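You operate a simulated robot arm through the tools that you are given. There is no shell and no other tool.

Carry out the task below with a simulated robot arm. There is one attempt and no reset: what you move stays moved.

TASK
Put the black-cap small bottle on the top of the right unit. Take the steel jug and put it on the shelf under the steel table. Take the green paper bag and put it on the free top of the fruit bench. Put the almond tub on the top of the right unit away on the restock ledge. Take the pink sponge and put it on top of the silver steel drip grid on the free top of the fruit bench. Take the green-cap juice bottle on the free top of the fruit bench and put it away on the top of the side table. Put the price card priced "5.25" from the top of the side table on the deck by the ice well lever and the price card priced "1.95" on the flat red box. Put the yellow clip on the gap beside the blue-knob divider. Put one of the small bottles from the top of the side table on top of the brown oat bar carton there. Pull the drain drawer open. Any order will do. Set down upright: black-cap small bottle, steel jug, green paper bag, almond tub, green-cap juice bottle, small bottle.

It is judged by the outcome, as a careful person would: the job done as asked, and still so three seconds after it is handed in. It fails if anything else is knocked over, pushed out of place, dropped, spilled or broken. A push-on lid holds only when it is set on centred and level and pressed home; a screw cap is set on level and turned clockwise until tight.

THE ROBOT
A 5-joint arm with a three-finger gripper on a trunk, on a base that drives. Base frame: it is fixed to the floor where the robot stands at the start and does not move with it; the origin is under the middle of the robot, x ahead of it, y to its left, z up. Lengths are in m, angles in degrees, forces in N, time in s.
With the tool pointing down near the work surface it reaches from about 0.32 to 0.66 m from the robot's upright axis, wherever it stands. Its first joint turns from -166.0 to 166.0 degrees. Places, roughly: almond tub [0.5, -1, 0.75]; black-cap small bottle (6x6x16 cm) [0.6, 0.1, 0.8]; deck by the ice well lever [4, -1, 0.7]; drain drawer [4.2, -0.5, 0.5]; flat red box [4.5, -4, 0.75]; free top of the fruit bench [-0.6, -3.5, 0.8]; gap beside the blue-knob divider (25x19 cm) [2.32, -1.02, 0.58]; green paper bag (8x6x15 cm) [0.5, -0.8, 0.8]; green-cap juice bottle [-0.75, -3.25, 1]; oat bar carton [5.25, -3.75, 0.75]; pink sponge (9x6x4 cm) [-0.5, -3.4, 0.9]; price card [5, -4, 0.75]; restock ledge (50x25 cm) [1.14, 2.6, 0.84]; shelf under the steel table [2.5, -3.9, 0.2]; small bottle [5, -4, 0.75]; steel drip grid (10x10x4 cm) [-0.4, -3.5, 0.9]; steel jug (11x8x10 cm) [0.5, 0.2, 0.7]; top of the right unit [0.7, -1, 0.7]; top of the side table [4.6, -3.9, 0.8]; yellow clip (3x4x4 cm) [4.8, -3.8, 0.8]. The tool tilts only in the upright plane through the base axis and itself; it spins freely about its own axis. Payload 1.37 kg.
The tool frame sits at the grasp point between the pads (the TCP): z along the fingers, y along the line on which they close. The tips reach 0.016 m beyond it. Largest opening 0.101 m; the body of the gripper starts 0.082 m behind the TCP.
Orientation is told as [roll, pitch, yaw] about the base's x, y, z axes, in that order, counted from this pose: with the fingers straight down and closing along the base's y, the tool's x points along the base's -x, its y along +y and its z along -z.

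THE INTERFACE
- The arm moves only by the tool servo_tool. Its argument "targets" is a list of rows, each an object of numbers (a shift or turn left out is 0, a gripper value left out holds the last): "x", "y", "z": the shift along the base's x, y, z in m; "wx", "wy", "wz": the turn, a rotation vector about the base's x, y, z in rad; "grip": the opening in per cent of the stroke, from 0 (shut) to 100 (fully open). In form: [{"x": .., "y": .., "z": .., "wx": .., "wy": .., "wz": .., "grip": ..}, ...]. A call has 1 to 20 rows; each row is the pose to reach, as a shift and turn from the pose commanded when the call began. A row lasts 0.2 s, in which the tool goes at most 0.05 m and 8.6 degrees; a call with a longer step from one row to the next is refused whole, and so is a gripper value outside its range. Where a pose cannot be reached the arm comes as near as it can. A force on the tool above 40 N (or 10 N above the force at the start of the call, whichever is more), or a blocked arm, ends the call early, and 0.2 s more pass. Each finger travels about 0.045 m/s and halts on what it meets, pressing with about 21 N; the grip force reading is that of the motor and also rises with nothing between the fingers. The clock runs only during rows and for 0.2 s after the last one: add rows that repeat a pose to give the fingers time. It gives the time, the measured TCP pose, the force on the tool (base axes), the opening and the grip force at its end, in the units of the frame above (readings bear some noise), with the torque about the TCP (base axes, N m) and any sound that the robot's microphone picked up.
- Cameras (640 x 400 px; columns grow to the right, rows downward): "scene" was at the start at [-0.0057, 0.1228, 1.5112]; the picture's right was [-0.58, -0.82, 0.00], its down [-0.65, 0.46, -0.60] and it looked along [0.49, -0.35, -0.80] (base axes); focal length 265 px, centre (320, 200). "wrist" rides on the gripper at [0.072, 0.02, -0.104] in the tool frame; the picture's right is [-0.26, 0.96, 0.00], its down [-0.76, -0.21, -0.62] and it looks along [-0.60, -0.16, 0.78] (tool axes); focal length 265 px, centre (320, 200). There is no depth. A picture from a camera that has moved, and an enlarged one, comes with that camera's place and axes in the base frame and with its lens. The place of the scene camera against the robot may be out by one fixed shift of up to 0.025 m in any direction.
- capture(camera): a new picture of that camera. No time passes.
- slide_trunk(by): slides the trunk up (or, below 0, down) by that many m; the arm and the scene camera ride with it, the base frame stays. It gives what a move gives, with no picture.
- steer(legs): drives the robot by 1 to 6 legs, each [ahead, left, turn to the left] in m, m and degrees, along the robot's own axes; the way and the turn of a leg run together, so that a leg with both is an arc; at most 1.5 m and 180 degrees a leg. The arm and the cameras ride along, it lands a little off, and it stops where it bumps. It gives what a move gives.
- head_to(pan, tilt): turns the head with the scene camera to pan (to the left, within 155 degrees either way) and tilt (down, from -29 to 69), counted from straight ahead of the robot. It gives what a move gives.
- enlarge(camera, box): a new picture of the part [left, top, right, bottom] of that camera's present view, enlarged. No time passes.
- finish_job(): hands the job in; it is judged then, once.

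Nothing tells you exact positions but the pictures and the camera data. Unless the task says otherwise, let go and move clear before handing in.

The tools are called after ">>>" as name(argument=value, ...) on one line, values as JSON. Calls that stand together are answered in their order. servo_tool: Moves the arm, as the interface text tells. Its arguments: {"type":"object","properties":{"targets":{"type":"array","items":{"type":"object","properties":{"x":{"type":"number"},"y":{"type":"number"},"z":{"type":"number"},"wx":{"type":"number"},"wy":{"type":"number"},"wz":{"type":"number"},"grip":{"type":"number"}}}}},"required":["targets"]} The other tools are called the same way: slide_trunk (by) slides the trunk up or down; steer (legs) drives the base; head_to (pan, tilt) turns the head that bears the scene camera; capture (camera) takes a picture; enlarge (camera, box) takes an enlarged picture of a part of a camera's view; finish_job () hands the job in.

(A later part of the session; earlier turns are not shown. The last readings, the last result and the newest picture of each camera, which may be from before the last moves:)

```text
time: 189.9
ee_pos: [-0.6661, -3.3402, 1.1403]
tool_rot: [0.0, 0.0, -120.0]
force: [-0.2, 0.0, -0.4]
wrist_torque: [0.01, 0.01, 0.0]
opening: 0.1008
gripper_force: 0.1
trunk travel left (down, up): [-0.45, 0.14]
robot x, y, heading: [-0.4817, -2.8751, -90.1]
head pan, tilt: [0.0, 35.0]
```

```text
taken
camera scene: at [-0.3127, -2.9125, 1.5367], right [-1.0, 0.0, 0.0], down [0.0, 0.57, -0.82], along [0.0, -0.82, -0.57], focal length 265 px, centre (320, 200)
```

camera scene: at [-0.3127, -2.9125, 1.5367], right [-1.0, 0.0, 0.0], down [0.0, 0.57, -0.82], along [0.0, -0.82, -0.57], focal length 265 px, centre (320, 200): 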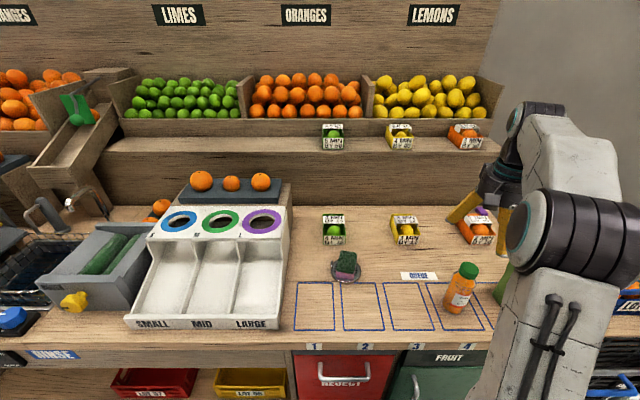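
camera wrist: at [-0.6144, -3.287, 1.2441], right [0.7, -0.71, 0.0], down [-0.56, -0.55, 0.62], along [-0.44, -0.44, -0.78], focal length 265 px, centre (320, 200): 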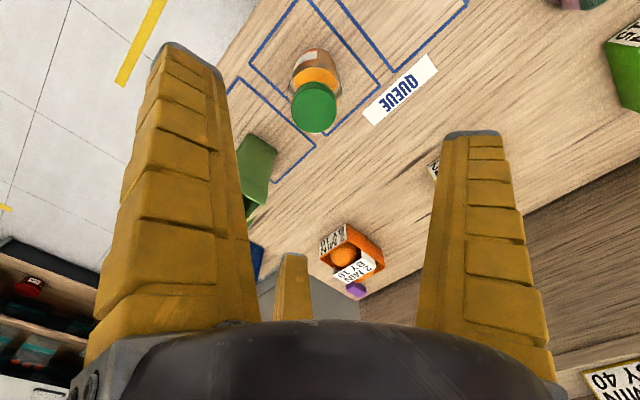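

The bottle axis is at about (−0.671, −3.336). I'll descend to z 0.953 and grip.

>>> servo_tool(targets=[{"x": -0.005, "y": 0.004, "z": -0.04}, {"x": -0.005, "y": 0.004, "z": -0.08}, {"x": -0.005, "y": 0.004, "z": -0.12}, {"x": -0.005, "y": 0.004, "z": -0.16}, {"x": -0.005, "y": 0.004, "z": -0.186}, {"x": -0.005, "y": 0.004, "z": -0.186, "grip": 80}, {"x": -0.005, "y": 0.004, "z": -0.186, "grip": 65}, {"x": -0.005, "y": 0.004, "z": -0.186, "grip": 50}, {"x": -0.005, "y": 0.004, "z": -0.186, "grip": 40}, {"x": -0.005, "y": 0.004, "z": -0.186, "grip": 40}, {"x": -0.005, "y": 0.004, "z": -0.186, "grip": 40}])

>>> capture(camera="wrist")

```text
time: 192.3
ee_pos: [-0.6708, -3.3332, 0.9507]
tool_rot: [0.1, 0.0, -120.1]
force: [-1.0, -1.4, 2.9]
wrist_torque: [-0.05, -0.01, 0.0]
opening: 0.0526
gripper_force: 20.7
trunk travel left (down, up): [-0.45, 0.14]
robot x, y, heading: [-0.4834, -2.8726, -90.1]
head pan, tilt: [0.0, 35.0]
```

```text
taken
camera wrist: at [-0.6194, -3.2813, 1.0551], right [0.7, -0.71, 0.0], down [-0.56, -0.55, 0.62], along [-0.44, -0.44, -0.78], focal length 265 px, centre (320, 200)
```

wrist: 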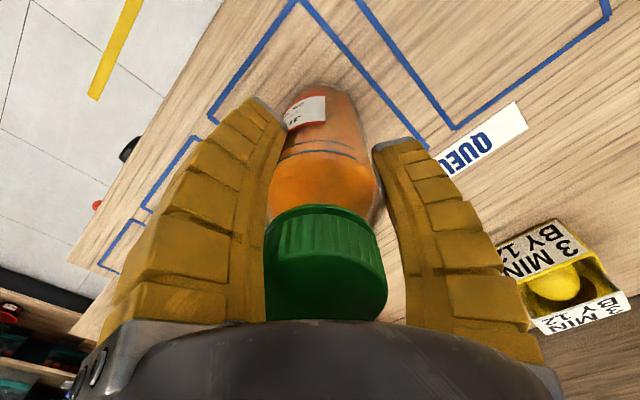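

The juice bottle is gripped. I'll lift, retract, back away from the bench, and look towards the side table.

>>> servo_tool(targets=[{"z": 0.04}, {"z": 0.08}, {"z": 0.12}, {"z": 0.16}, {"z": 0.18, "y": 0.03}, {"z": 0.18, "y": 0.06, "x": 0.04}, {"z": 0.18, "y": 0.07, "x": 0.08}, {"z": 0.18, "y": 0.07, "x": 0.12}, {"z": 0.18, "y": 0.07, "x": 0.16}])

>>> capture(camera="scene")

>>> steer(legs=[[-0.5, 0, 0]])

>>> head_to(pan=75, tilt=25)

>>> capture(camera="scene")

```text
time: 194.3
ee_pos: [-0.5088, -3.2663, 1.13]
tool_rot: [0.1, 0.0, -120.1]
force: [0.0, -0.4, -3.0]
wrist_torque: [0.02, 0.01, -0.03]
opening: 0.0523
gripper_force: 21.1
trunk travel left (down, up): [-0.45, 0.14]
robot x, y, heading: [-0.4759, -2.8723, -90.3]
head pan, tilt: [0.0, 35.0]
```

```text
taken
camera scene: at [-0.3121, -2.9128, 1.5366], right [-1.0, 0.0, 0.0], down [0.0, 0.57, -0.82], along [0.0, -0.82, -0.57], focal length 265 px, centre (320, 200)
```

scene: 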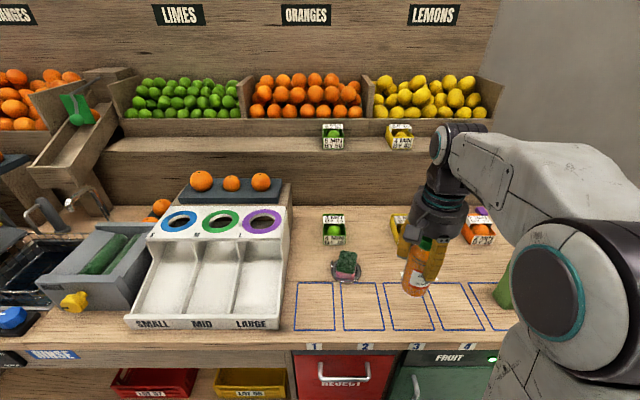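

```text
time: 197.2
ee_pos: [-0.5095, -2.7695, 1.1303]
tool_rot: [-0.1, 0.1, -120.1]
force: [-0.5, 0.3, -2.9]
wrist_torque: [0.0, 0.04, -0.03]
opening: 0.0523
gripper_force: 21.0
trunk travel left (down, up): [-0.45, 0.14]
robot x, y, heading: [-0.4823, -2.3803, -89.9]
head pan, tilt: [0.0, 35.0]
```

```text
time: 198.7
ee_pos: [-0.5093, -2.7702, 1.13]
tool_rot: [0.0, 0.0, -120.0]
force: [0.2, -0.3, -2.2]
wrist_torque: [0.02, 0.0, -0.03]
opening: 0.0521
gripper_force: 21.1
trunk travel left (down, up): [-0.45, 0.14]
robot x, y, heading: [-0.4835, -2.3798, -89.8]
head pan, tilt: [75.0, 25.0]
```

```text
taken
camera scene: at [-0.224, -2.3522, 1.5525], right [-0.26, -0.97, 0.0], down [-0.41, 0.11, -0.91], along [0.88, -0.23, -0.42], focal length 265 px, centre (320, 200)
```

scene: 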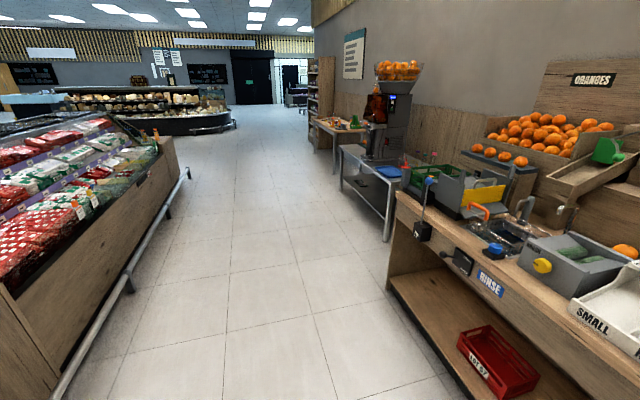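

The corridor at y≈−2.4 is clear between the cabinet rail (y≈−1.35) and the tables (y≈−3.6). I'll strafe towards the side table and look.

>>> steer(legs=[[0, 1.5, 0], [0, 1.5, 0], [0, 1.4, 0]])

>>> head_to(pan=20, tilt=30)

>>> capture(camera="scene")

```text
time: 219.8
ee_pos: [3.8923, -2.7719, 1.1294]
tool_rot: [0.1, 0.0, -119.8]
force: [0.1, -0.2, -3.2]
wrist_torque: [0.04, 0.02, -0.02]
opening: 0.0523
gripper_force: 21.0
trunk travel left (down, up): [-0.45, 0.14]
robot x, y, heading: [3.9198, -2.3781, -89.6]
head pan, tilt: [75.0, 25.0]
```

```text
time: 221.0
ee_pos: [3.8919, -2.7704, 1.1305]
tool_rot: [0.0, 0.0, -119.8]
force: [0.1, -0.2, -2.7]
wrist_torque: [0.03, -0.02, -0.03]
opening: 0.0523
gripper_force: 20.8
trunk travel left (down, up): [-0.45, 0.14]
robot x, y, heading: [3.9192, -2.3839, -89.8]
head pan, tilt: [20.0, 30.0]
```

```text
taken
camera scene: at [4.1182, -2.4133, 1.5445], right [-0.94, -0.35, 0.0], down [-0.17, 0.47, -0.87], along [0.3, -0.81, -0.5], focal length 265 px, centre (320, 200)
```

scene: 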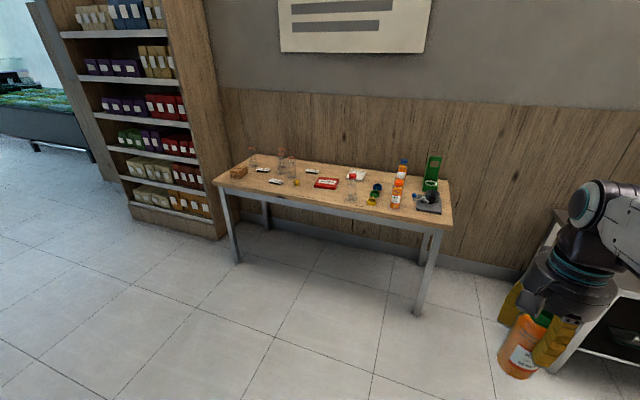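

>>> enlarge(camera="scene", box=[200, 130, 460, 260])

>>> enlarge(camera="scene", box=[210, 140, 340, 220])

>>> enlarge(camera="scene", box=[330, 140, 460, 220])

```text
2.46 times, centred on (330, 195) of scene
camera zoom: at [4.1182, -2.4133, 1.5445], right [-0.94, -0.35, 0.0], down [-0.17, 0.47, -0.87], along [0.3, -0.81, -0.5], focal length 653 px, centre (295, 212)
```

zoom: 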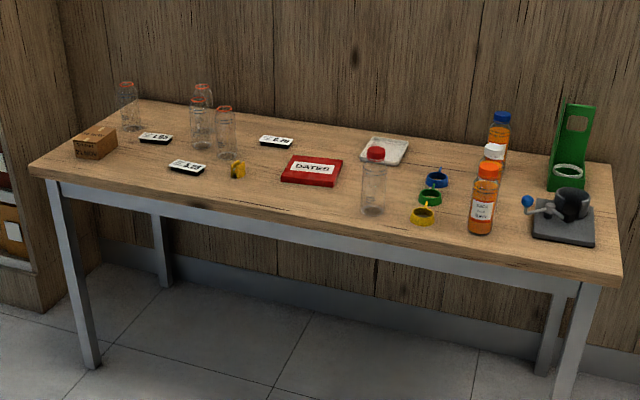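

```text
4.92 times, centred on (275, 180) of scene
camera zoom: at [4.1182, -2.4133, 1.5445], right [-0.94, -0.35, 0.0], down [-0.17, 0.47, -0.87], along [0.3, -0.81, -0.5], focal length 1306 px, centre (542, 298)
```

zoom: 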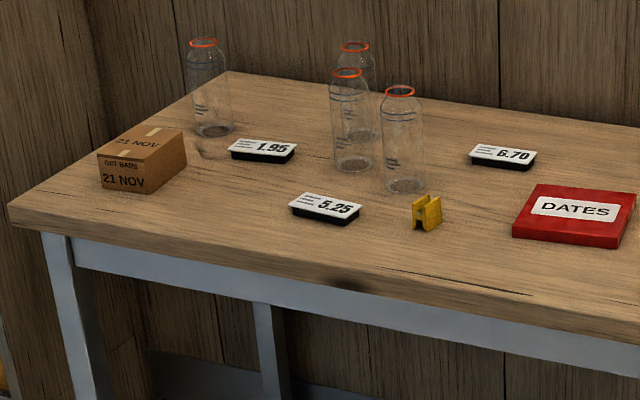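

```text
4.92 times, centred on (395, 180) of scene
camera zoom: at [4.1182, -2.4133, 1.5445], right [-0.94, -0.35, 0.0], down [-0.17, 0.47, -0.87], along [0.3, -0.81, -0.5], focal length 1306 px, centre (-49, 298)
```

zoom: 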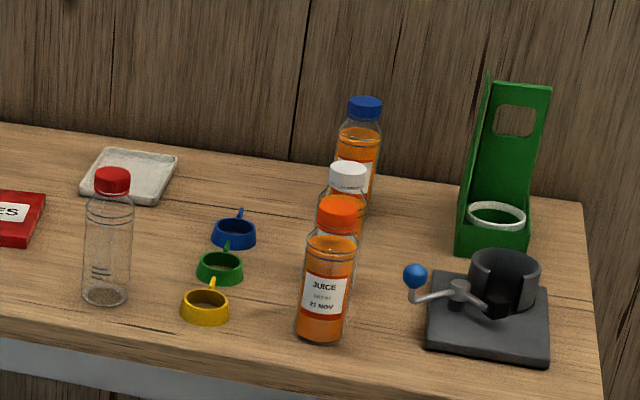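

The side table (top z≈0.746) has the carton, four small bottles, three price cards, the clip, the DATES box, scoops and a row of juice bottles with a gap near (4.18, −3.99) — the natural place for the green-cap bottle. I'll drive up to the table.

>>> steer(legs=[[0, 0.29, 0], [0.85, 0, 0]])

>>> head_to(pan=0, tilt=45)

>>> capture(camera="scene")

```text
time: 227.2
ee_pos: [4.1874, -3.6313, 1.1313]
tool_rot: [0.0, 0.0, -119.8]
force: [0.5, -0.8, -2.8]
wrist_torque: [0.02, -0.02, -0.02]
opening: 0.0524
gripper_force: 21.0
trunk travel left (down, up): [-0.45, 0.14]
robot x, y, heading: [4.2193, -3.2398, -89.4]
head pan, tilt: [20.0, 30.0]
```

```text
time: 228.0
ee_pos: [4.1867, -3.6305, 1.1303]
tool_rot: [0.0, 0.0, -119.7]
force: [0.0, 1.4, -3.3]
wrist_torque: [-0.02, 0.03, -0.04]
opening: 0.0521
gripper_force: 20.9
trunk travel left (down, up): [-0.45, 0.14]
robot x, y, heading: [4.2129, -3.2405, -89.6]
head pan, tilt: [0.0, 45.0]
```

```text
taken
camera scene: at [4.3818, -3.2699, 1.5219], right [-1.0, -0.01, 0.0], down [-0.01, 0.71, -0.71], along [0.01, -0.71, -0.71], focal length 265 px, centre (320, 200)
```

scene: 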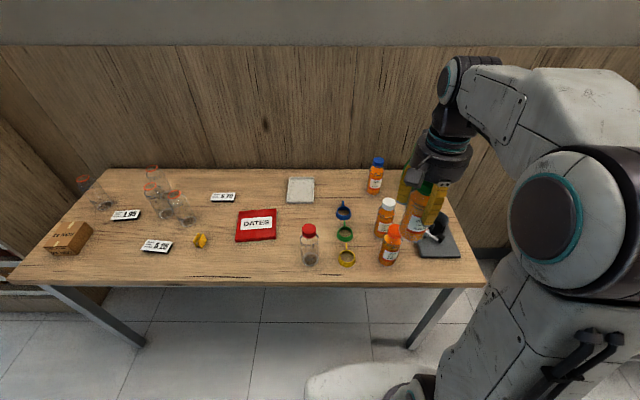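

The gap in the juice row is at about (4.18, −3.975). I'll drive 0.1 m closer, turn the tool to −180°, and extend over the gap.

>>> steer(legs=[[0.1, 0, -0.4]])

>>> servo_tool(targets=[{"wz": -0.14}, {"wz": -0.28}, {"wz": -0.42}, {"wz": -0.56}, {"wz": -0.7}, {"wz": -0.84}, {"wz": -0.98}, {"wz": -1.05}, {"wz": -1.05, "y": -0.04}, {"wz": -1.05, "y": -0.08}, {"wz": -1.05, "y": -0.12}, {"wz": -1.05, "y": -0.16}, {"wz": -1.05, "y": -0.2}, {"wz": -1.05, "y": -0.2}])

>>> capture(camera="scene")

>>> capture(camera="wrist")

```text
time: 229.1
ee_pos: [4.1848, -3.7319, 1.1302]
tool_rot: [-0.1, 0.0, -120.1]
force: [0.8, -0.7, -3.3]
wrist_torque: [0.06, 0.02, -0.01]
opening: 0.0522
gripper_force: 20.9
trunk travel left (down, up): [-0.45, 0.14]
robot x, y, heading: [4.2116, -3.3391, -90.1]
head pan, tilt: [0.0, 45.0]
```

```text
time: 232.1
ee_pos: [4.1851, -3.922, 1.1211]
tool_rot: [-0.2, 0.0, 179.7]
force: [0.0, -0.5, -3.4]
wrist_torque: [0.09, -0.03, -0.02]
opening: 0.0524
gripper_force: 20.4
out of reach, approached as far as the arm can: row 13, 14
trunk travel left (down, up): [-0.45, 0.14]
robot x, y, heading: [4.2113, -3.3362, -90.0]
head pan, tilt: [0.0, 45.0]
```

```text
taken
camera scene: at [4.3817, -3.3743, 1.5218], right [-1.0, 0.0, 0.0], down [0.0, 0.71, -0.71], along [0.0, -0.71, -0.71], focal length 265 px, centre (320, 200)
```

scene: 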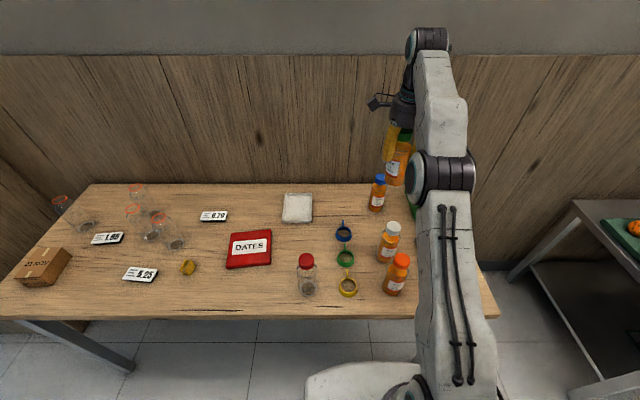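

```text
taken
camera wrist: at [4.2561, -3.9426, 1.2252], right [-0.27, -0.96, 0.0], down [-0.76, 0.21, 0.62], along [-0.6, 0.17, -0.78], focal length 265 px, centre (320, 200)
```

wrist: 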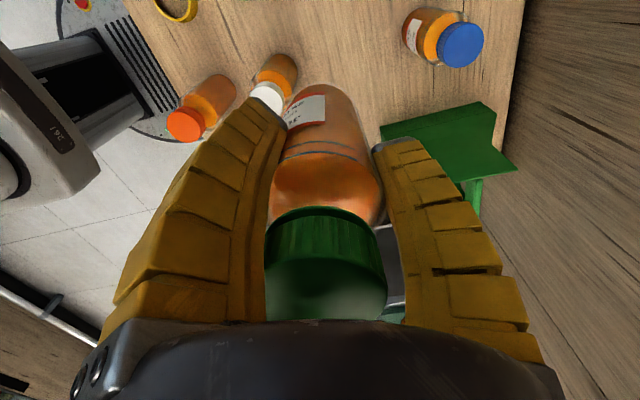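

At this height the reach is limited, so I'll lower z first and drive 5 cm closer.

>>> servo_tool(targets=[{"z": -0.03}, {"z": -0.06}, {"z": -0.07}, {"z": -0.07}])

>>> steer(legs=[[0.05, 0, 0]])

>>> capture(camera="wrist")

>>> enlarge(camera="scene", box=[290, 60, 490, 320])

```text
time: 233.1
ee_pos: [4.1862, -3.9204, 1.054]
tool_rot: [0.0, 0.0, 179.7]
force: [0.1, 0.7, -3.2]
wrist_torque: [-0.02, 0.03, -0.01]
opening: 0.0522
gripper_force: 20.9
trunk travel left (down, up): [-0.45, 0.14]
robot x, y, heading: [4.2159, -3.3355, -90.3]
head pan, tilt: [0.0, 45.0]
```

```text
time: 234.1
ee_pos: [4.1853, -3.971, 1.0538]
tool_rot: [-0.1, 0.0, 179.8]
force: [0.4, 0.5, -3.1]
wrist_torque: [0.05, 0.0, -0.01]
opening: 0.0521
gripper_force: 21.5
trunk travel left (down, up): [-0.45, 0.14]
robot x, y, heading: [4.2113, -3.3909, -90.0]
head pan, tilt: [0.0, 45.0]
```

```text
taken
camera wrist: at [4.2558, -3.9901, 1.1583], right [-0.27, -0.96, 0.0], down [-0.76, 0.21, 0.62], along [-0.6, 0.17, -0.78], focal length 265 px, centre (320, 200)
```

wrist: 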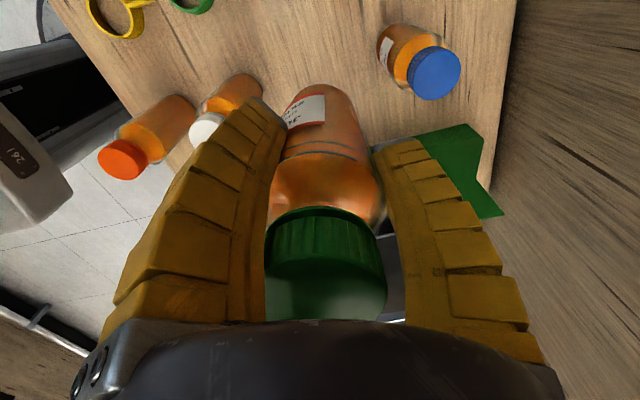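

```text
1.54 times, centred on (390, 190) of scene
camera zoom: at [4.3818, -3.4223, 1.5218], right [-1.0, 0.0, 0.0], down [0.0, 0.71, -0.71], along [0.0, -0.71, -0.71], focal length 408 px, centre (212, 215)
```

zoom: 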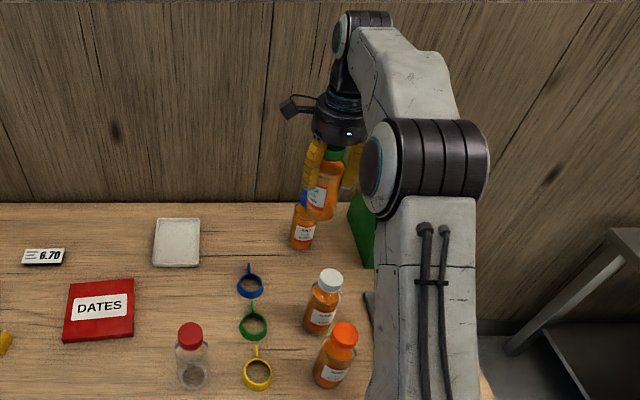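

The wrist view puts the white-cap bottle at y −3.854 and the blue-cap at −4.067, so the gap centre is y −3.961. I'll lower into the gap.

>>> servo_tool(targets=[{"x": -0.003, "y": 0.009, "z": -0.03}, {"x": -0.003, "y": 0.009, "z": -0.07}, {"x": -0.003, "y": 0.009, "z": -0.11}, {"x": -0.003, "y": 0.009, "z": -0.15}, {"x": -0.003, "y": 0.009, "z": -0.18}, {"x": -0.003, "y": 0.009, "z": -0.19}, {"x": -0.003, "y": 0.009, "z": -0.19}])

>>> capture(camera="wrist")

>>> enlarge(camera="scene", box=[330, 120, 430, 270])

```text
time: 235.7
ee_pos: [4.1812, -3.9612, 0.8626]
tool_rot: [0.0, 0.0, 179.7]
force: [0.7, 0.3, -3.2]
wrist_torque: [0.0, 0.01, 0.01]
opening: 0.0523
gripper_force: 21.0
trunk travel left (down, up): [-0.45, 0.14]
robot x, y, heading: [4.2132, -3.3888, -89.8]
head pan, tilt: [0.0, 45.0]
```

```text
taken
camera wrist: at [4.2522, -3.98, 0.968], right [-0.27, -0.96, 0.0], down [-0.76, 0.21, 0.62], along [-0.6, 0.17, -0.78], focal length 265 px, centre (320, 200)
```

wrist: 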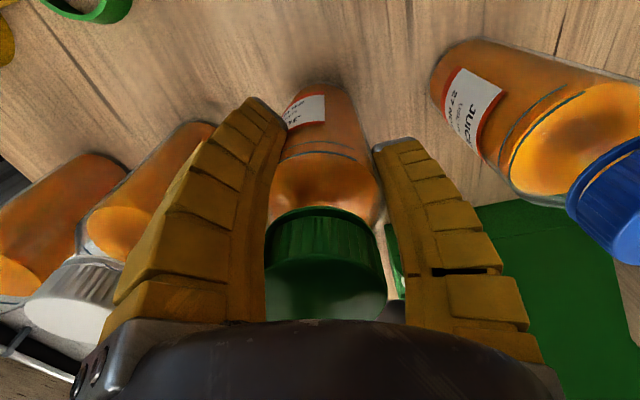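

```text
2.67 times, centred on (380, 195) of scene
camera zoom: at [4.3818, -3.4211, 1.5219], right [-1.0, 0.0, 0.0], down [0.0, 0.71, -0.71], along [0.0, -0.71, -0.71], focal length 708 px, centre (160, 213)
```

zoom: 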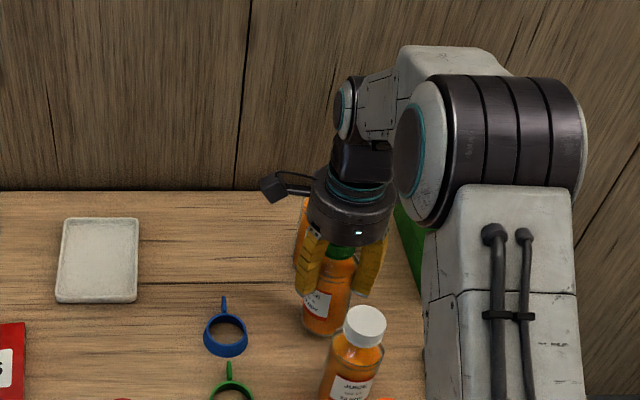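

Clearances look fine. I'll lower in small steps to contact, expected near z 0.838.

>>> servo_tool(targets=[{"z": -0.008}, {"z": -0.016}, {"z": -0.02}, {"z": -0.02}])

>>> servo_tool(targets=[{"z": -0.002}, {"z": -0.004}, {"z": -0.004}])

>>> servo_tool(targets=[{"z": -0.002}, {"z": -0.003}, {"z": -0.003}])

```text
time: 236.7
ee_pos: [4.1813, -3.9592, 0.8456]
tool_rot: [0.1, 0.0, 179.7]
force: [-6.2, -1.0, 15.6]
wrist_torque: [-0.03, 0.18, -0.03]
opening: 0.0533
gripper_force: 20.7
trunk travel left (down, up): [-0.45, 0.14]
robot x, y, heading: [4.2139, -3.3897, -90.4]
head pan, tilt: [0.0, 45.0]
```

```text
time: 237.5
ee_pos: [4.181, -3.9597, 0.8423]
tool_rot: [0.1, 0.0, 179.7]
force: [-5.4, -1.7, 15.9]
wrist_torque: [-0.06, 0.15, 0.04]
opening: 0.0531
gripper_force: 20.8
trunk travel left (down, up): [-0.45, 0.14]
robot x, y, heading: [4.2146, -3.39, -90.1]
head pan, tilt: [0.0, 45.0]
```

```text
time: 238.3
ee_pos: [4.1821, -3.9588, 0.8376]
tool_rot: [0.0, -0.1, 179.6]
force: [-4.9, -2.1, 14.7]
wrist_torque: [-0.08, 0.16, 0.05]
opening: 0.0533
gripper_force: 21.3
trunk travel left (down, up): [-0.45, 0.14]
robot x, y, heading: [4.2146, -3.3907, -90.2]
head pan, tilt: [0.0, 45.0]
```

Contact made (the bottle slid slightly in the grip). I'll open moderately, lift straight up and look.

>>> servo_tool(targets=[{"z": 0.002}, {"z": 0.002, "grip": 62}, {"z": 0.002, "grip": 72}, {"z": 0.002, "grip": 72}, {"z": 0.002, "grip": 72}, {"z": 0.04, "grip": 72}, {"z": 0.08, "grip": 72}, {"z": 0.12, "grip": 72}, {"z": 0.16, "grip": 72}, {"z": 0.2, "grip": 72}, {"z": 0.22, "grip": 72, "y": 0.02}])

>>> capture(camera="wrist")

>>> enlarge(camera="scene", box=[330, 120, 430, 270])

```text
time: 240.7
ee_pos: [4.1837, -3.9372, 1.0578]
tool_rot: [0.0, -0.1, 179.8]
force: [1.0, 0.1, -0.7]
wrist_torque: [0.03, -0.01, 0.0]
opening: 0.0752
gripper_force: 2.3
trunk travel left (down, up): [-0.45, 0.14]
robot x, y, heading: [4.2137, -3.3887, -90.2]
head pan, tilt: [0.0, 45.0]
```

```text
taken
camera wrist: at [4.2537, -3.9573, 1.1625], right [-0.27, -0.96, 0.0], down [-0.76, 0.21, 0.62], along [-0.6, 0.17, -0.78], focal length 265 px, centre (320, 200)
```

wrist: 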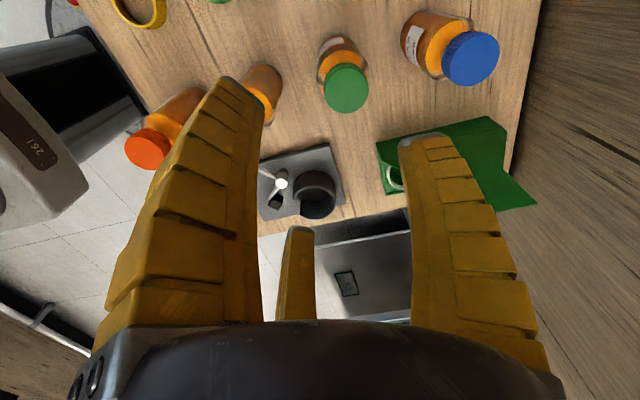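

```text
2.67 times, centred on (380, 195) of scene
camera zoom: at [4.3818, -3.4201, 1.5219], right [-1.0, 0.0, 0.0], down [0.0, 0.71, -0.71], along [0.0, -0.71, -0.71], focal length 708 px, centre (160, 213)
```

zoom: 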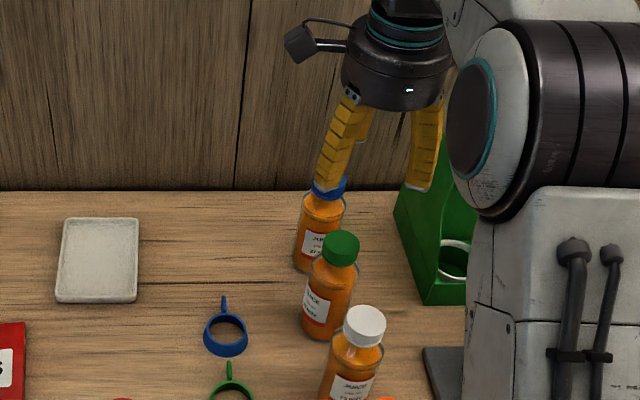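

The green-cap bottle stands neatly in the row. Next I retract, back off a bit and move left to the cards and small bottles.

>>> servo_tool(targets=[{"y": 0.04, "grip": 100}, {"y": 0.08}, {"y": 0.12}, {"y": 0.15}])

>>> steer(legs=[[-0.12, 0, 0], [0, 0.65, 0]])

>>> capture(camera="scene")

```text
time: 241.7
ee_pos: [4.1822, -3.7893, 1.0572]
tool_rot: [0.0, 0.0, 179.6]
force: [0.4, 0.0, -1.0]
wrist_torque: [-0.01, -0.02, 0.04]
opening: 0.1006
gripper_force: 0.1
trunk travel left (down, up): [-0.45, 0.14]
robot x, y, heading: [4.2125, -3.3908, -90.1]
head pan, tilt: [0.0, 45.0]
```

```text
time: 246.1
ee_pos: [4.8365, -3.6669, 1.0563]
tool_rot: [0.0, 0.0, -179.7]
force: [-0.6, 0.2, 0.3]
wrist_torque: [0.01, -0.01, -0.02]
opening: 0.1005
gripper_force: 0.1
trunk travel left (down, up): [-0.45, 0.14]
robot x, y, heading: [4.8597, -3.264, -89.2]
head pan, tilt: [0.0, 45.0]
```

```text
taken
camera scene: at [5.0324, -3.2956, 1.5218], right [-1.0, -0.01, 0.0], down [-0.01, 0.71, -0.71], along [0.01, -0.71, -0.71], focal length 265 px, centre (320, 200)
```

scene: 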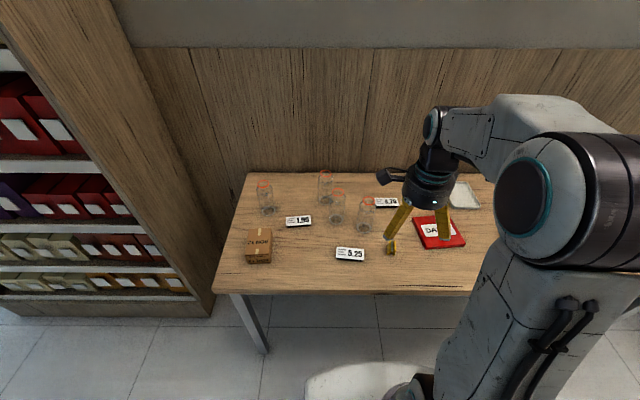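

>>> enlarge(camera="scene", box=[230, 160, 410, 280])

>>> enlarge(camera="scene", box=[330, 160, 510, 280])

```text
3.33 times, centred on (320, 220) of scene
camera zoom: at [5.0324, -3.2956, 1.5218], right [-1.0, -0.01, 0.0], down [-0.01, 0.71, -0.71], along [0.01, -0.71, -0.71], focal length 885 px, centre (320, 133)
```

zoom: 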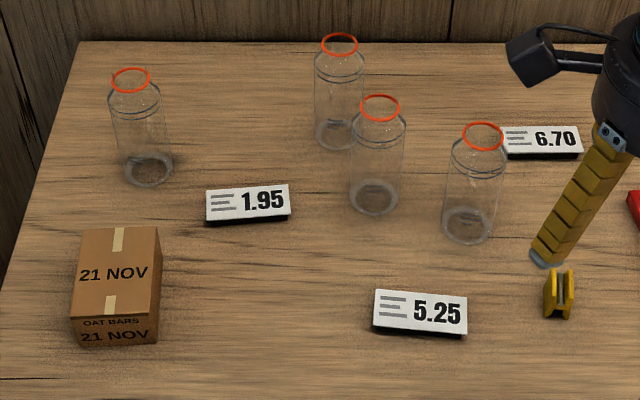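

```text
3.33 times, centred on (420, 220) of scene
camera zoom: at [5.0324, -3.2956, 1.5218], right [-1.0, -0.01, 0.0], down [-0.01, 0.71, -0.71], along [0.01, -0.71, -0.71], focal length 885 px, centre (-13, 133)
```

zoom: 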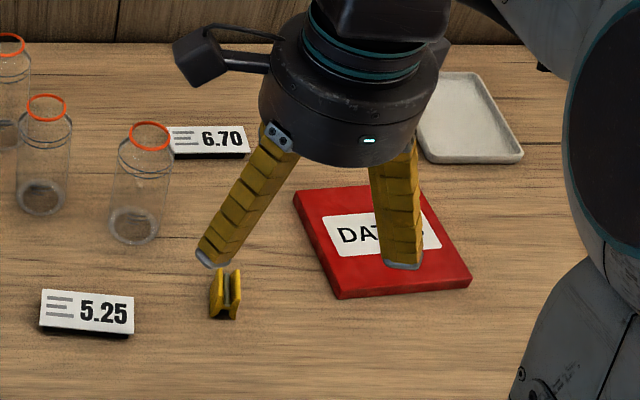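

I have locations: card 1.95 at (5.136, −3.931), card 5.25 at (4.955, −3.79), clip at (4.812, −3.815), red box at (4.637, −3.88), carton at (5.26, −3.815), and the small bottles. I'll stand at about (5.0, −3.36), which reaches all of them.

>>> steer(legs=[[0.095, 0.14, -0.8]])

>>> servo_tool(targets=[{"wz": 0.145}, {"wz": 0.29}, {"wz": 0.435}, {"wz": 0.58}, {"wz": 0.725}, {"wz": 0.87}, {"wz": 1.015}, {"wz": 1.16}, {"wz": 1.305}, {"wz": 1.45}, {"wz": 1.595}, {"wz": 1.73}])

>>> capture(camera="scene")

```text
time: 247.6
ee_pos: [4.9714, -3.7615, 1.0568]
tool_rot: [-0.1, -0.1, 179.4]
force: [0.0, 0.7, -0.4]
wrist_torque: [0.08, 0.04, 0.01]
opening: 0.1005
gripper_force: 0.1
trunk travel left (down, up): [-0.45, 0.14]
robot x, y, heading: [5.0054, -3.3585, -90.3]
head pan, tilt: [0.0, 45.0]
```

```text
time: 250.2
ee_pos: [4.9703, -3.7615, 1.0577]
tool_rot: [-0.1, 0.0, -81.4]
force: [-0.2, 0.3, 0.5]
wrist_torque: [0.01, -0.01, 0.01]
opening: 0.1005
gripper_force: 0.0
trunk travel left (down, up): [-0.45, 0.14]
robot x, y, heading: [5.0049, -3.3598, -90.4]
head pan, tilt: [0.0, 45.0]
```

```text
taken
camera scene: at [5.1723, -3.3933, 1.5219], right [-1.0, 0.01, 0.0], down [0.01, 0.71, -0.71], along [-0.01, -0.71, -0.71], focal length 265 px, centre (320, 200)
```

scene: 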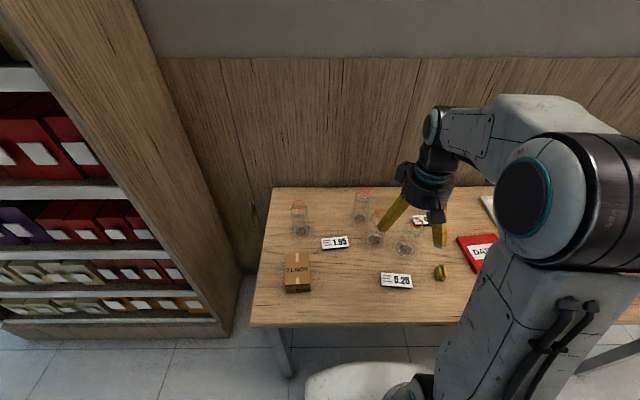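

I'll move above card 1.95 at TCP (5.153, −3.928) and look with the wrist camera.

>>> servo_tool(targets=[{"x": 0.035, "y": -0.03}, {"x": 0.07, "y": -0.06}, {"x": 0.105, "y": -0.09}, {"x": 0.14, "y": -0.12}, {"x": 0.165, "y": -0.145}, {"x": 0.183, "y": -0.167}, {"x": 0.183, "y": -0.167, "z": -0.04}, {"x": 0.183, "y": -0.167, "z": -0.07}, {"x": 0.183, "y": -0.167, "z": -0.07}])

>>> capture(camera="wrist")

>>> enlarge(camera="scene", box=[250, 170, 430, 310])

```text
time: 252.2
ee_pos: [5.1527, -3.9292, 0.9886]
tool_rot: [0.0, 0.1, -81.5]
force: [-0.6, 0.6, 0.4]
wrist_torque: [0.0, -0.04, 0.01]
opening: 0.1006
gripper_force: 0.0
trunk travel left (down, up): [-0.45, 0.14]
robot x, y, heading: [5.0027, -3.3603, -90.6]
head pan, tilt: [0.0, 45.0]
```

```text
taken
camera wrist: at [5.1605, -3.8546, 1.0925], right [0.99, -0.12, 0.0], down [-0.09, -0.78, 0.62], along [-0.07, -0.62, -0.78], focal length 265 px, centre (320, 200)
```

wrist: 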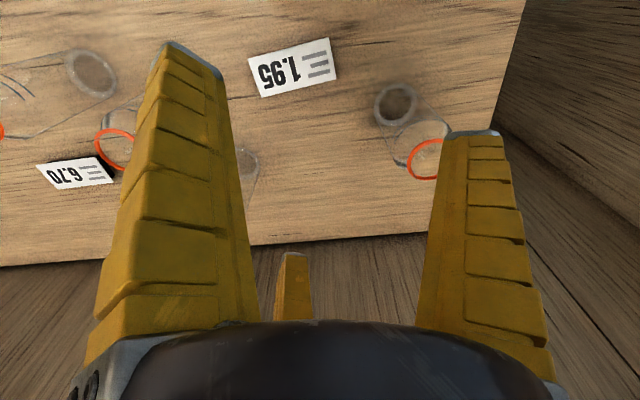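

```text
2.86 times, centred on (340, 240) of scene
camera zoom: at [5.1724, -3.3934, 1.5219], right [-1.0, 0.01, 0.0], down [0.01, 0.71, -0.71], along [-0.01, -0.71, -0.71], focal length 758 px, centre (263, 86)
```

zoom: 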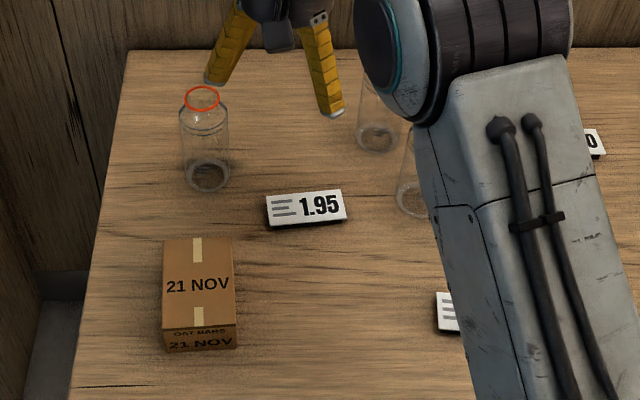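

The card centre is about (5.126, −3.924), rotated 6°. I'll adjust the TCP to (5.144, −3.923) and descend to z 0.85 for a closer look.

>>> servo_tool(targets=[{"x": -0.009, "y": 0.006, "wz": -0.04}, {"x": -0.009, "y": 0.006, "wz": -0.04, "z": -0.04}, {"x": -0.009, "y": 0.006, "wz": -0.04, "z": -0.08}, {"x": -0.009, "y": 0.006, "wz": -0.04, "z": -0.12}, {"x": -0.009, "y": 0.006, "wz": -0.04, "z": -0.14}, {"x": -0.009, "y": 0.006, "wz": -0.04, "z": -0.14}])

>>> capture(camera="wrist")

>>> enlarge(camera="scene", box=[250, 170, 430, 310])

```text
time: 253.6
ee_pos: [5.1425, -3.9228, 0.8465]
tool_rot: [0.0, 0.0, -83.7]
force: [-0.3, 0.2, 0.8]
wrist_torque: [0.0, 0.0, 0.02]
opening: 0.1008
gripper_force: 0.1
trunk travel left (down, up): [-0.45, 0.14]
robot x, y, heading: [5.0052, -3.363, -90.6]
head pan, tilt: [0.0, 45.0]
```

```text
taken
camera wrist: at [5.1523, -3.849, 0.9515], right [0.99, -0.16, 0.0], down [-0.12, -0.77, 0.62], along [-0.1, -0.61, -0.78], focal length 265 px, centre (320, 200)
```

wrist: 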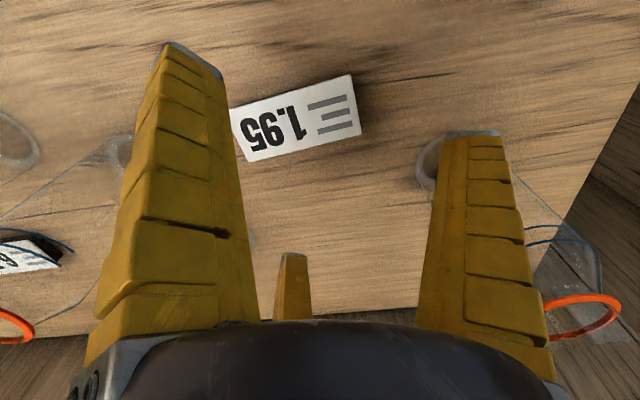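

```text
2.86 times, centred on (340, 240) of scene
camera zoom: at [5.1723, -3.3933, 1.5219], right [-1.0, 0.01, 0.0], down [0.01, 0.71, -0.71], along [-0.01, -0.71, -0.71], focal length 758 px, centre (263, 86)
```

zoom: 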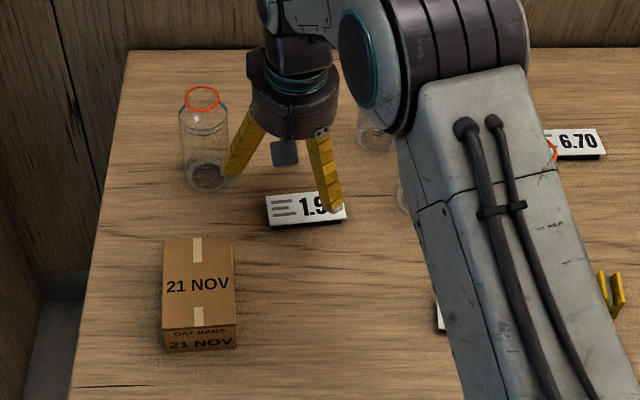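

The card is centred at (5.1235, −3.919), 7° rotated. I'll correct slightly and descend to z 0.78, checking for contact.

>>> servo_tool(targets=[{"x": 0.001, "y": 0.006, "z": -0.02}, {"x": 0.001, "y": 0.006, "z": -0.04}, {"x": 0.001, "y": 0.006, "z": -0.055}, {"x": 0.001, "y": 0.006, "z": -0.066}, {"x": 0.001, "y": 0.006, "z": -0.066}])

>>> capture(camera="wrist")

>>> enlarge(camera="scene", box=[280, 190, 400, 290])

```text
time: 254.8
ee_pos: [5.1428, -3.9173, 0.781]
tool_rot: [0.0, 0.0, -83.7]
force: [-0.1, -0.5, 0.8]
wrist_torque: [0.01, -0.03, -0.02]
opening: 0.1006
gripper_force: 0.1
trunk travel left (down, up): [-0.45, 0.14]
robot x, y, heading: [5.0036, -3.3594, -90.4]
head pan, tilt: [0.0, 45.0]
```

```text
taken
camera wrist: at [5.1546, -3.8431, 0.8856], right [0.99, -0.16, 0.0], down [-0.12, -0.77, 0.62], along [-0.1, -0.61, -0.78], focal length 265 px, centre (320, 200)
```

wrist: 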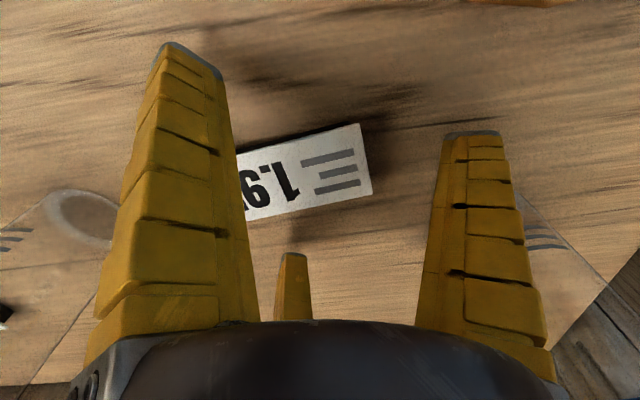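

```text
4.00 times, centred on (340, 240) of scene
camera zoom: at [5.1723, -3.3934, 1.5219], right [-1.0, 0.01, 0.0], down [0.01, 0.71, -0.71], along [-0.01, -0.71, -0.71], focal length 1062 px, centre (240, 40)
```

zoom: 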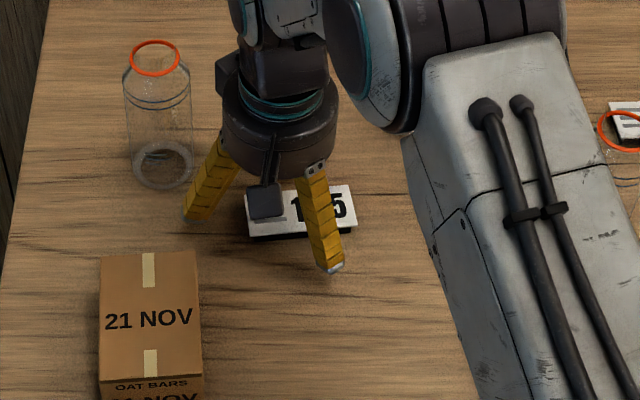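

Well aligned. I'll descend 7 mm more and close gently.

>>> servo_tool(targets=[{"y": 0.003, "z": -0.004}, {"y": 0.003, "z": -0.007}, {"y": 0.003, "z": -0.007}])

>>> servo_tool(targets=[{"grip": 85}, {"grip": 70}, {"grip": 60}, {"grip": 50}, {"grip": 40}, {"grip": 30}, {"grip": 30}, {"grip": 30}])

>>> capture(camera="wrist")

>>> enlarge(camera="scene", box=[280, 190, 400, 290])

```text
time: 255.6
ee_pos: [5.1445, -3.9135, 0.7736]
tool_rot: [0.0, 0.1, -83.8]
force: [0.3, -0.1, -0.4]
wrist_torque: [0.0, 0.0, 0.0]
opening: 0.1006
gripper_force: 0.0
trunk travel left (down, up): [-0.45, 0.14]
robot x, y, heading: [5.0051, -3.3608, -90.3]
head pan, tilt: [0.0, 45.0]
```

```text
time: 257.4
ee_pos: [5.1432, -3.9135, 0.774]
tool_rot: [0.0, -0.1, -83.8]
force: [-0.7, 0.0, 5.0]
wrist_torque: [0.04, -0.11, -0.02]
opening: 0.0488
gripper_force: 20.7
trunk travel left (down, up): [-0.45, 0.14]
robot x, y, heading: [4.9976, -3.3582, -90.6]
head pan, tilt: [0.0, 45.0]
```

```text
taken
camera wrist: at [5.155, -3.8395, 0.879], right [0.99, -0.16, 0.0], down [-0.12, -0.77, 0.62], along [-0.1, -0.61, -0.78], focal length 265 px, centre (320, 200)
```

wrist: 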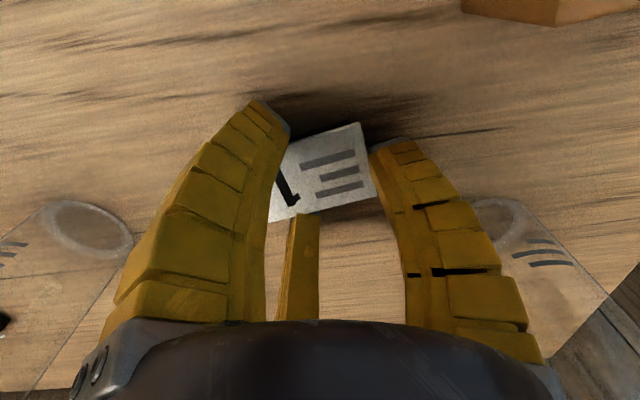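

```text
4.00 times, centred on (340, 240) of scene
camera zoom: at [5.1721, -3.3929, 1.522], right [-1.0, 0.01, 0.0], down [0.01, 0.71, -0.71], along [-0.01, -0.71, -0.71], focal length 1062 px, centre (240, 40)
```

zoom: 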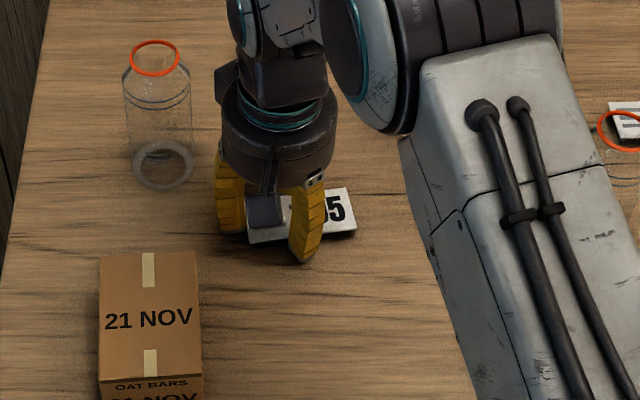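

The card is gripped as predicted (0.049 m). I'll lift and check.

>>> servo_tool(targets=[{"z": 0.01}, {"z": 0.03}, {"z": 0.07}, {"z": 0.11}, {"z": 0.15}, {"z": 0.18}, {"z": 0.2}])

>>> capture(camera="wrist")

>>> capture(camera="scene")

```text
time: 259.0
ee_pos: [5.1446, -3.9126, 0.9727]
tool_rot: [0.0, 0.0, -83.8]
force: [0.5, -1.1, -0.2]
wrist_torque: [-0.01, 0.0, 0.02]
opening: 0.0445
gripper_force: 20.2
trunk travel left (down, up): [-0.45, 0.14]
robot x, y, heading: [5.0023, -3.3612, -90.3]
head pan, tilt: [0.0, 45.0]
```

```text
taken
camera wrist: at [5.1548, -3.8381, 1.0783], right [0.99, -0.16, 0.0], down [-0.12, -0.77, 0.62], along [-0.1, -0.61, -0.78], focal length 265 px, centre (320, 200)
```

wrist: 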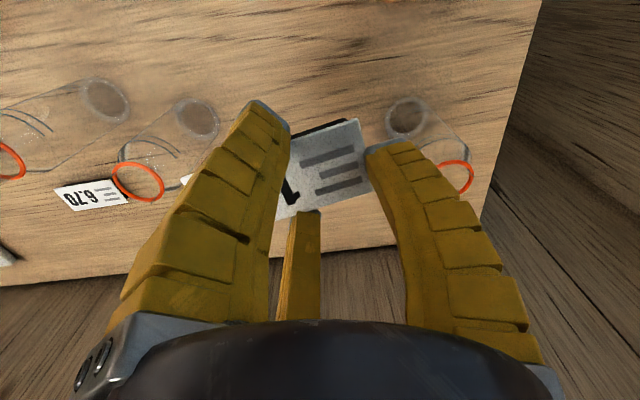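

```text
taken
camera scene: at [5.1723, -3.3933, 1.5219], right [-1.0, 0.01, 0.0], down [0.01, 0.71, -0.71], along [-0.01, -0.71, -0.71], focal length 265 px, centre (320, 200)
```

scene: 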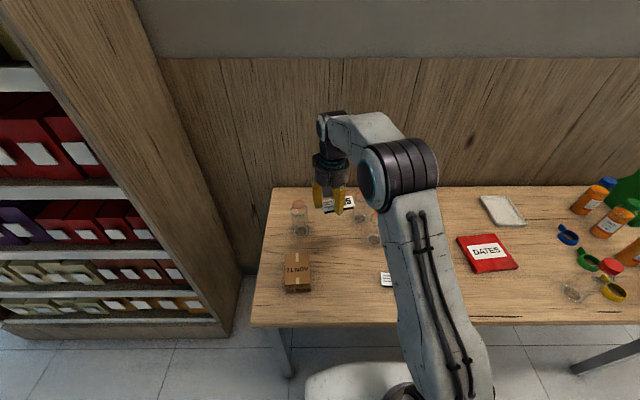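

The card is held. I'll carry it at z≈1.0 over to the red box near (4.63, −3.88).

>>> servo_tool(targets=[{"z": 0.03}, {"x": -0.045, "z": 0.03}, {"x": -0.09, "z": 0.03}, {"x": -0.135, "z": 0.03, "y": 0.01}, {"x": -0.18, "z": 0.03, "y": 0.02}, {"x": -0.225, "z": 0.03, "y": 0.03}, {"x": -0.27, "z": 0.03, "y": 0.03}, {"x": -0.315, "z": 0.03, "y": 0.034}, {"x": -0.36, "z": 0.03, "y": 0.034}, {"x": -0.405, "z": 0.03, "y": 0.034}, {"x": -0.45, "z": 0.03, "y": 0.034}, {"x": -0.495, "z": 0.03, "y": 0.034}, {"x": -0.495, "z": 0, "y": 0.034}, {"x": -0.495, "z": -0.04, "y": 0.034}, {"x": -0.495, "z": -0.08, "y": 0.034}, {"x": -0.495, "z": -0.1, "y": 0.034}, {"x": -0.495, "z": -0.1, "y": 0.034}])

>>> capture(camera="wrist")

>>> enlarge(camera="scene", box=[420, 190, 580, 310])

```text
time: 262.6
ee_pos: [4.6508, -3.8793, 0.8745]
tool_rot: [0.0, 0.0, -83.8]
force: [0.0, -0.3, -0.6]
wrist_torque: [0.02, -0.01, 0.0]
opening: 0.0451
gripper_force: 20.9
out of reach, approached as far as the arm can: row 12
trunk travel left (down, up): [-0.45, 0.14]
robot x, y, heading: [5.0042, -3.3601, -90.3]
head pan, tilt: [0.0, 45.0]
```

```text
taken
camera wrist: at [4.6605, -3.805, 0.9792], right [0.99, -0.16, 0.0], down [-0.12, -0.77, 0.62], along [-0.1, -0.61, -0.78], focal length 265 px, centre (320, 200)
```

wrist: 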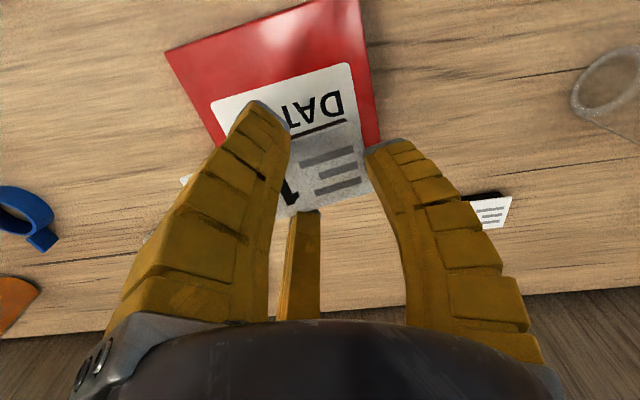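

```text
3.33 times, centred on (500, 250) of scene
camera zoom: at [5.1722, -3.3933, 1.5219], right [-1.0, 0.01, 0.0], down [0.01, 0.71, -0.71], along [-0.01, -0.71, -0.71], focal length 885 px, centre (-280, 33)
```

zoom: 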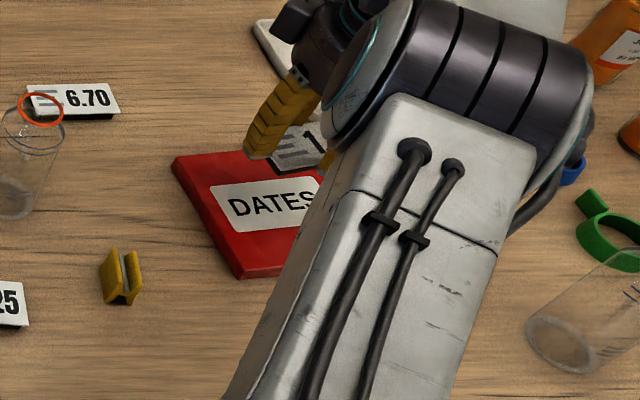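

The box centre is about (4.622, −3.863). I'll adjust the TCP to (4.642, −3.861) and lower towards contact near z 0.796.

>>> servo_tool(targets=[{"x": -0.009, "y": 0.018, "z": -0.02}, {"x": -0.009, "y": 0.018, "z": -0.04}, {"x": -0.009, "y": 0.018, "z": -0.055}, {"x": -0.009, "y": 0.018, "z": -0.064}, {"x": -0.009, "y": 0.018, "z": -0.064}])

>>> capture(camera="wrist")

```text
time: 263.8
ee_pos: [4.641, -3.8633, 0.8101]
tool_rot: [0.0, 0.1, -83.8]
force: [-0.7, 0.0, 0.1]
wrist_torque: [-0.01, 0.01, -0.01]
opening: 0.045
gripper_force: 21.2
trunk travel left (down, up): [-0.45, 0.14]
robot x, y, heading: [5.0038, -3.3602, -90.3]
head pan, tilt: [0.0, 45.0]
```

```text
taken
camera wrist: at [4.6512, -3.7882, 0.9154], right [0.99, -0.16, 0.0], down [-0.12, -0.77, 0.62], along [-0.1, -0.61, -0.78], focal length 265 px, centre (320, 200)
```

wrist: 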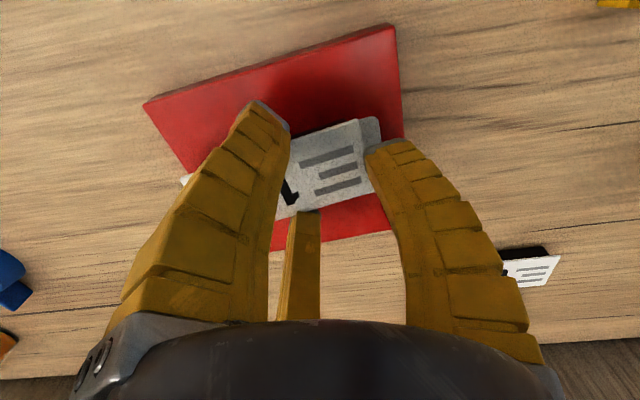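

The card sits over the middle of the box. I'll lower to contact.

>>> servo_tool(targets=[{"z": -0.003}, {"z": -0.006}, {"z": -0.006}])

>>> servo_tool(targets=[{"z": -0.002}, {"z": -0.004}, {"z": -0.004}])

>>> servo_tool(targets=[{"z": -0.002}, {"z": -0.003}, {"z": -0.003}])

```text
time: 264.6
ee_pos: [4.6422, -3.8618, 0.8054]
tool_rot: [0.0, -0.1, -83.8]
force: [0.3, -0.1, -0.9]
wrist_torque: [0.03, -0.04, 0.02]
opening: 0.0448
gripper_force: 20.8
trunk travel left (down, up): [-0.45, 0.14]
robot x, y, heading: [5.002, -3.3617, -90.6]
head pan, tilt: [0.0, 45.0]
```

```text
time: 265.4
ee_pos: [4.6408, -3.8617, 0.7992]
tool_rot: [0.0, -0.1, -83.8]
force: [0.3, 0.5, 0.9]
wrist_torque: [0.02, -0.02, 0.02]
opening: 0.0447
gripper_force: 20.9
trunk travel left (down, up): [-0.45, 0.14]
robot x, y, heading: [5.0059, -3.3611, -90.4]
head pan, tilt: [0.0, 45.0]
```

```text
time: 266.2
ee_pos: [4.641, -3.8619, 0.7972]
tool_rot: [0.0, 0.0, -83.7]
force: [-0.5, 0.7, 0.2]
wrist_torque: [-0.02, -0.03, -0.03]
opening: 0.0453
gripper_force: 21.3
trunk travel left (down, up): [-0.45, 0.14]
robot x, y, heading: [5.0081, -3.3615, -90.3]
head pan, tilt: [0.0, 45.0]
```

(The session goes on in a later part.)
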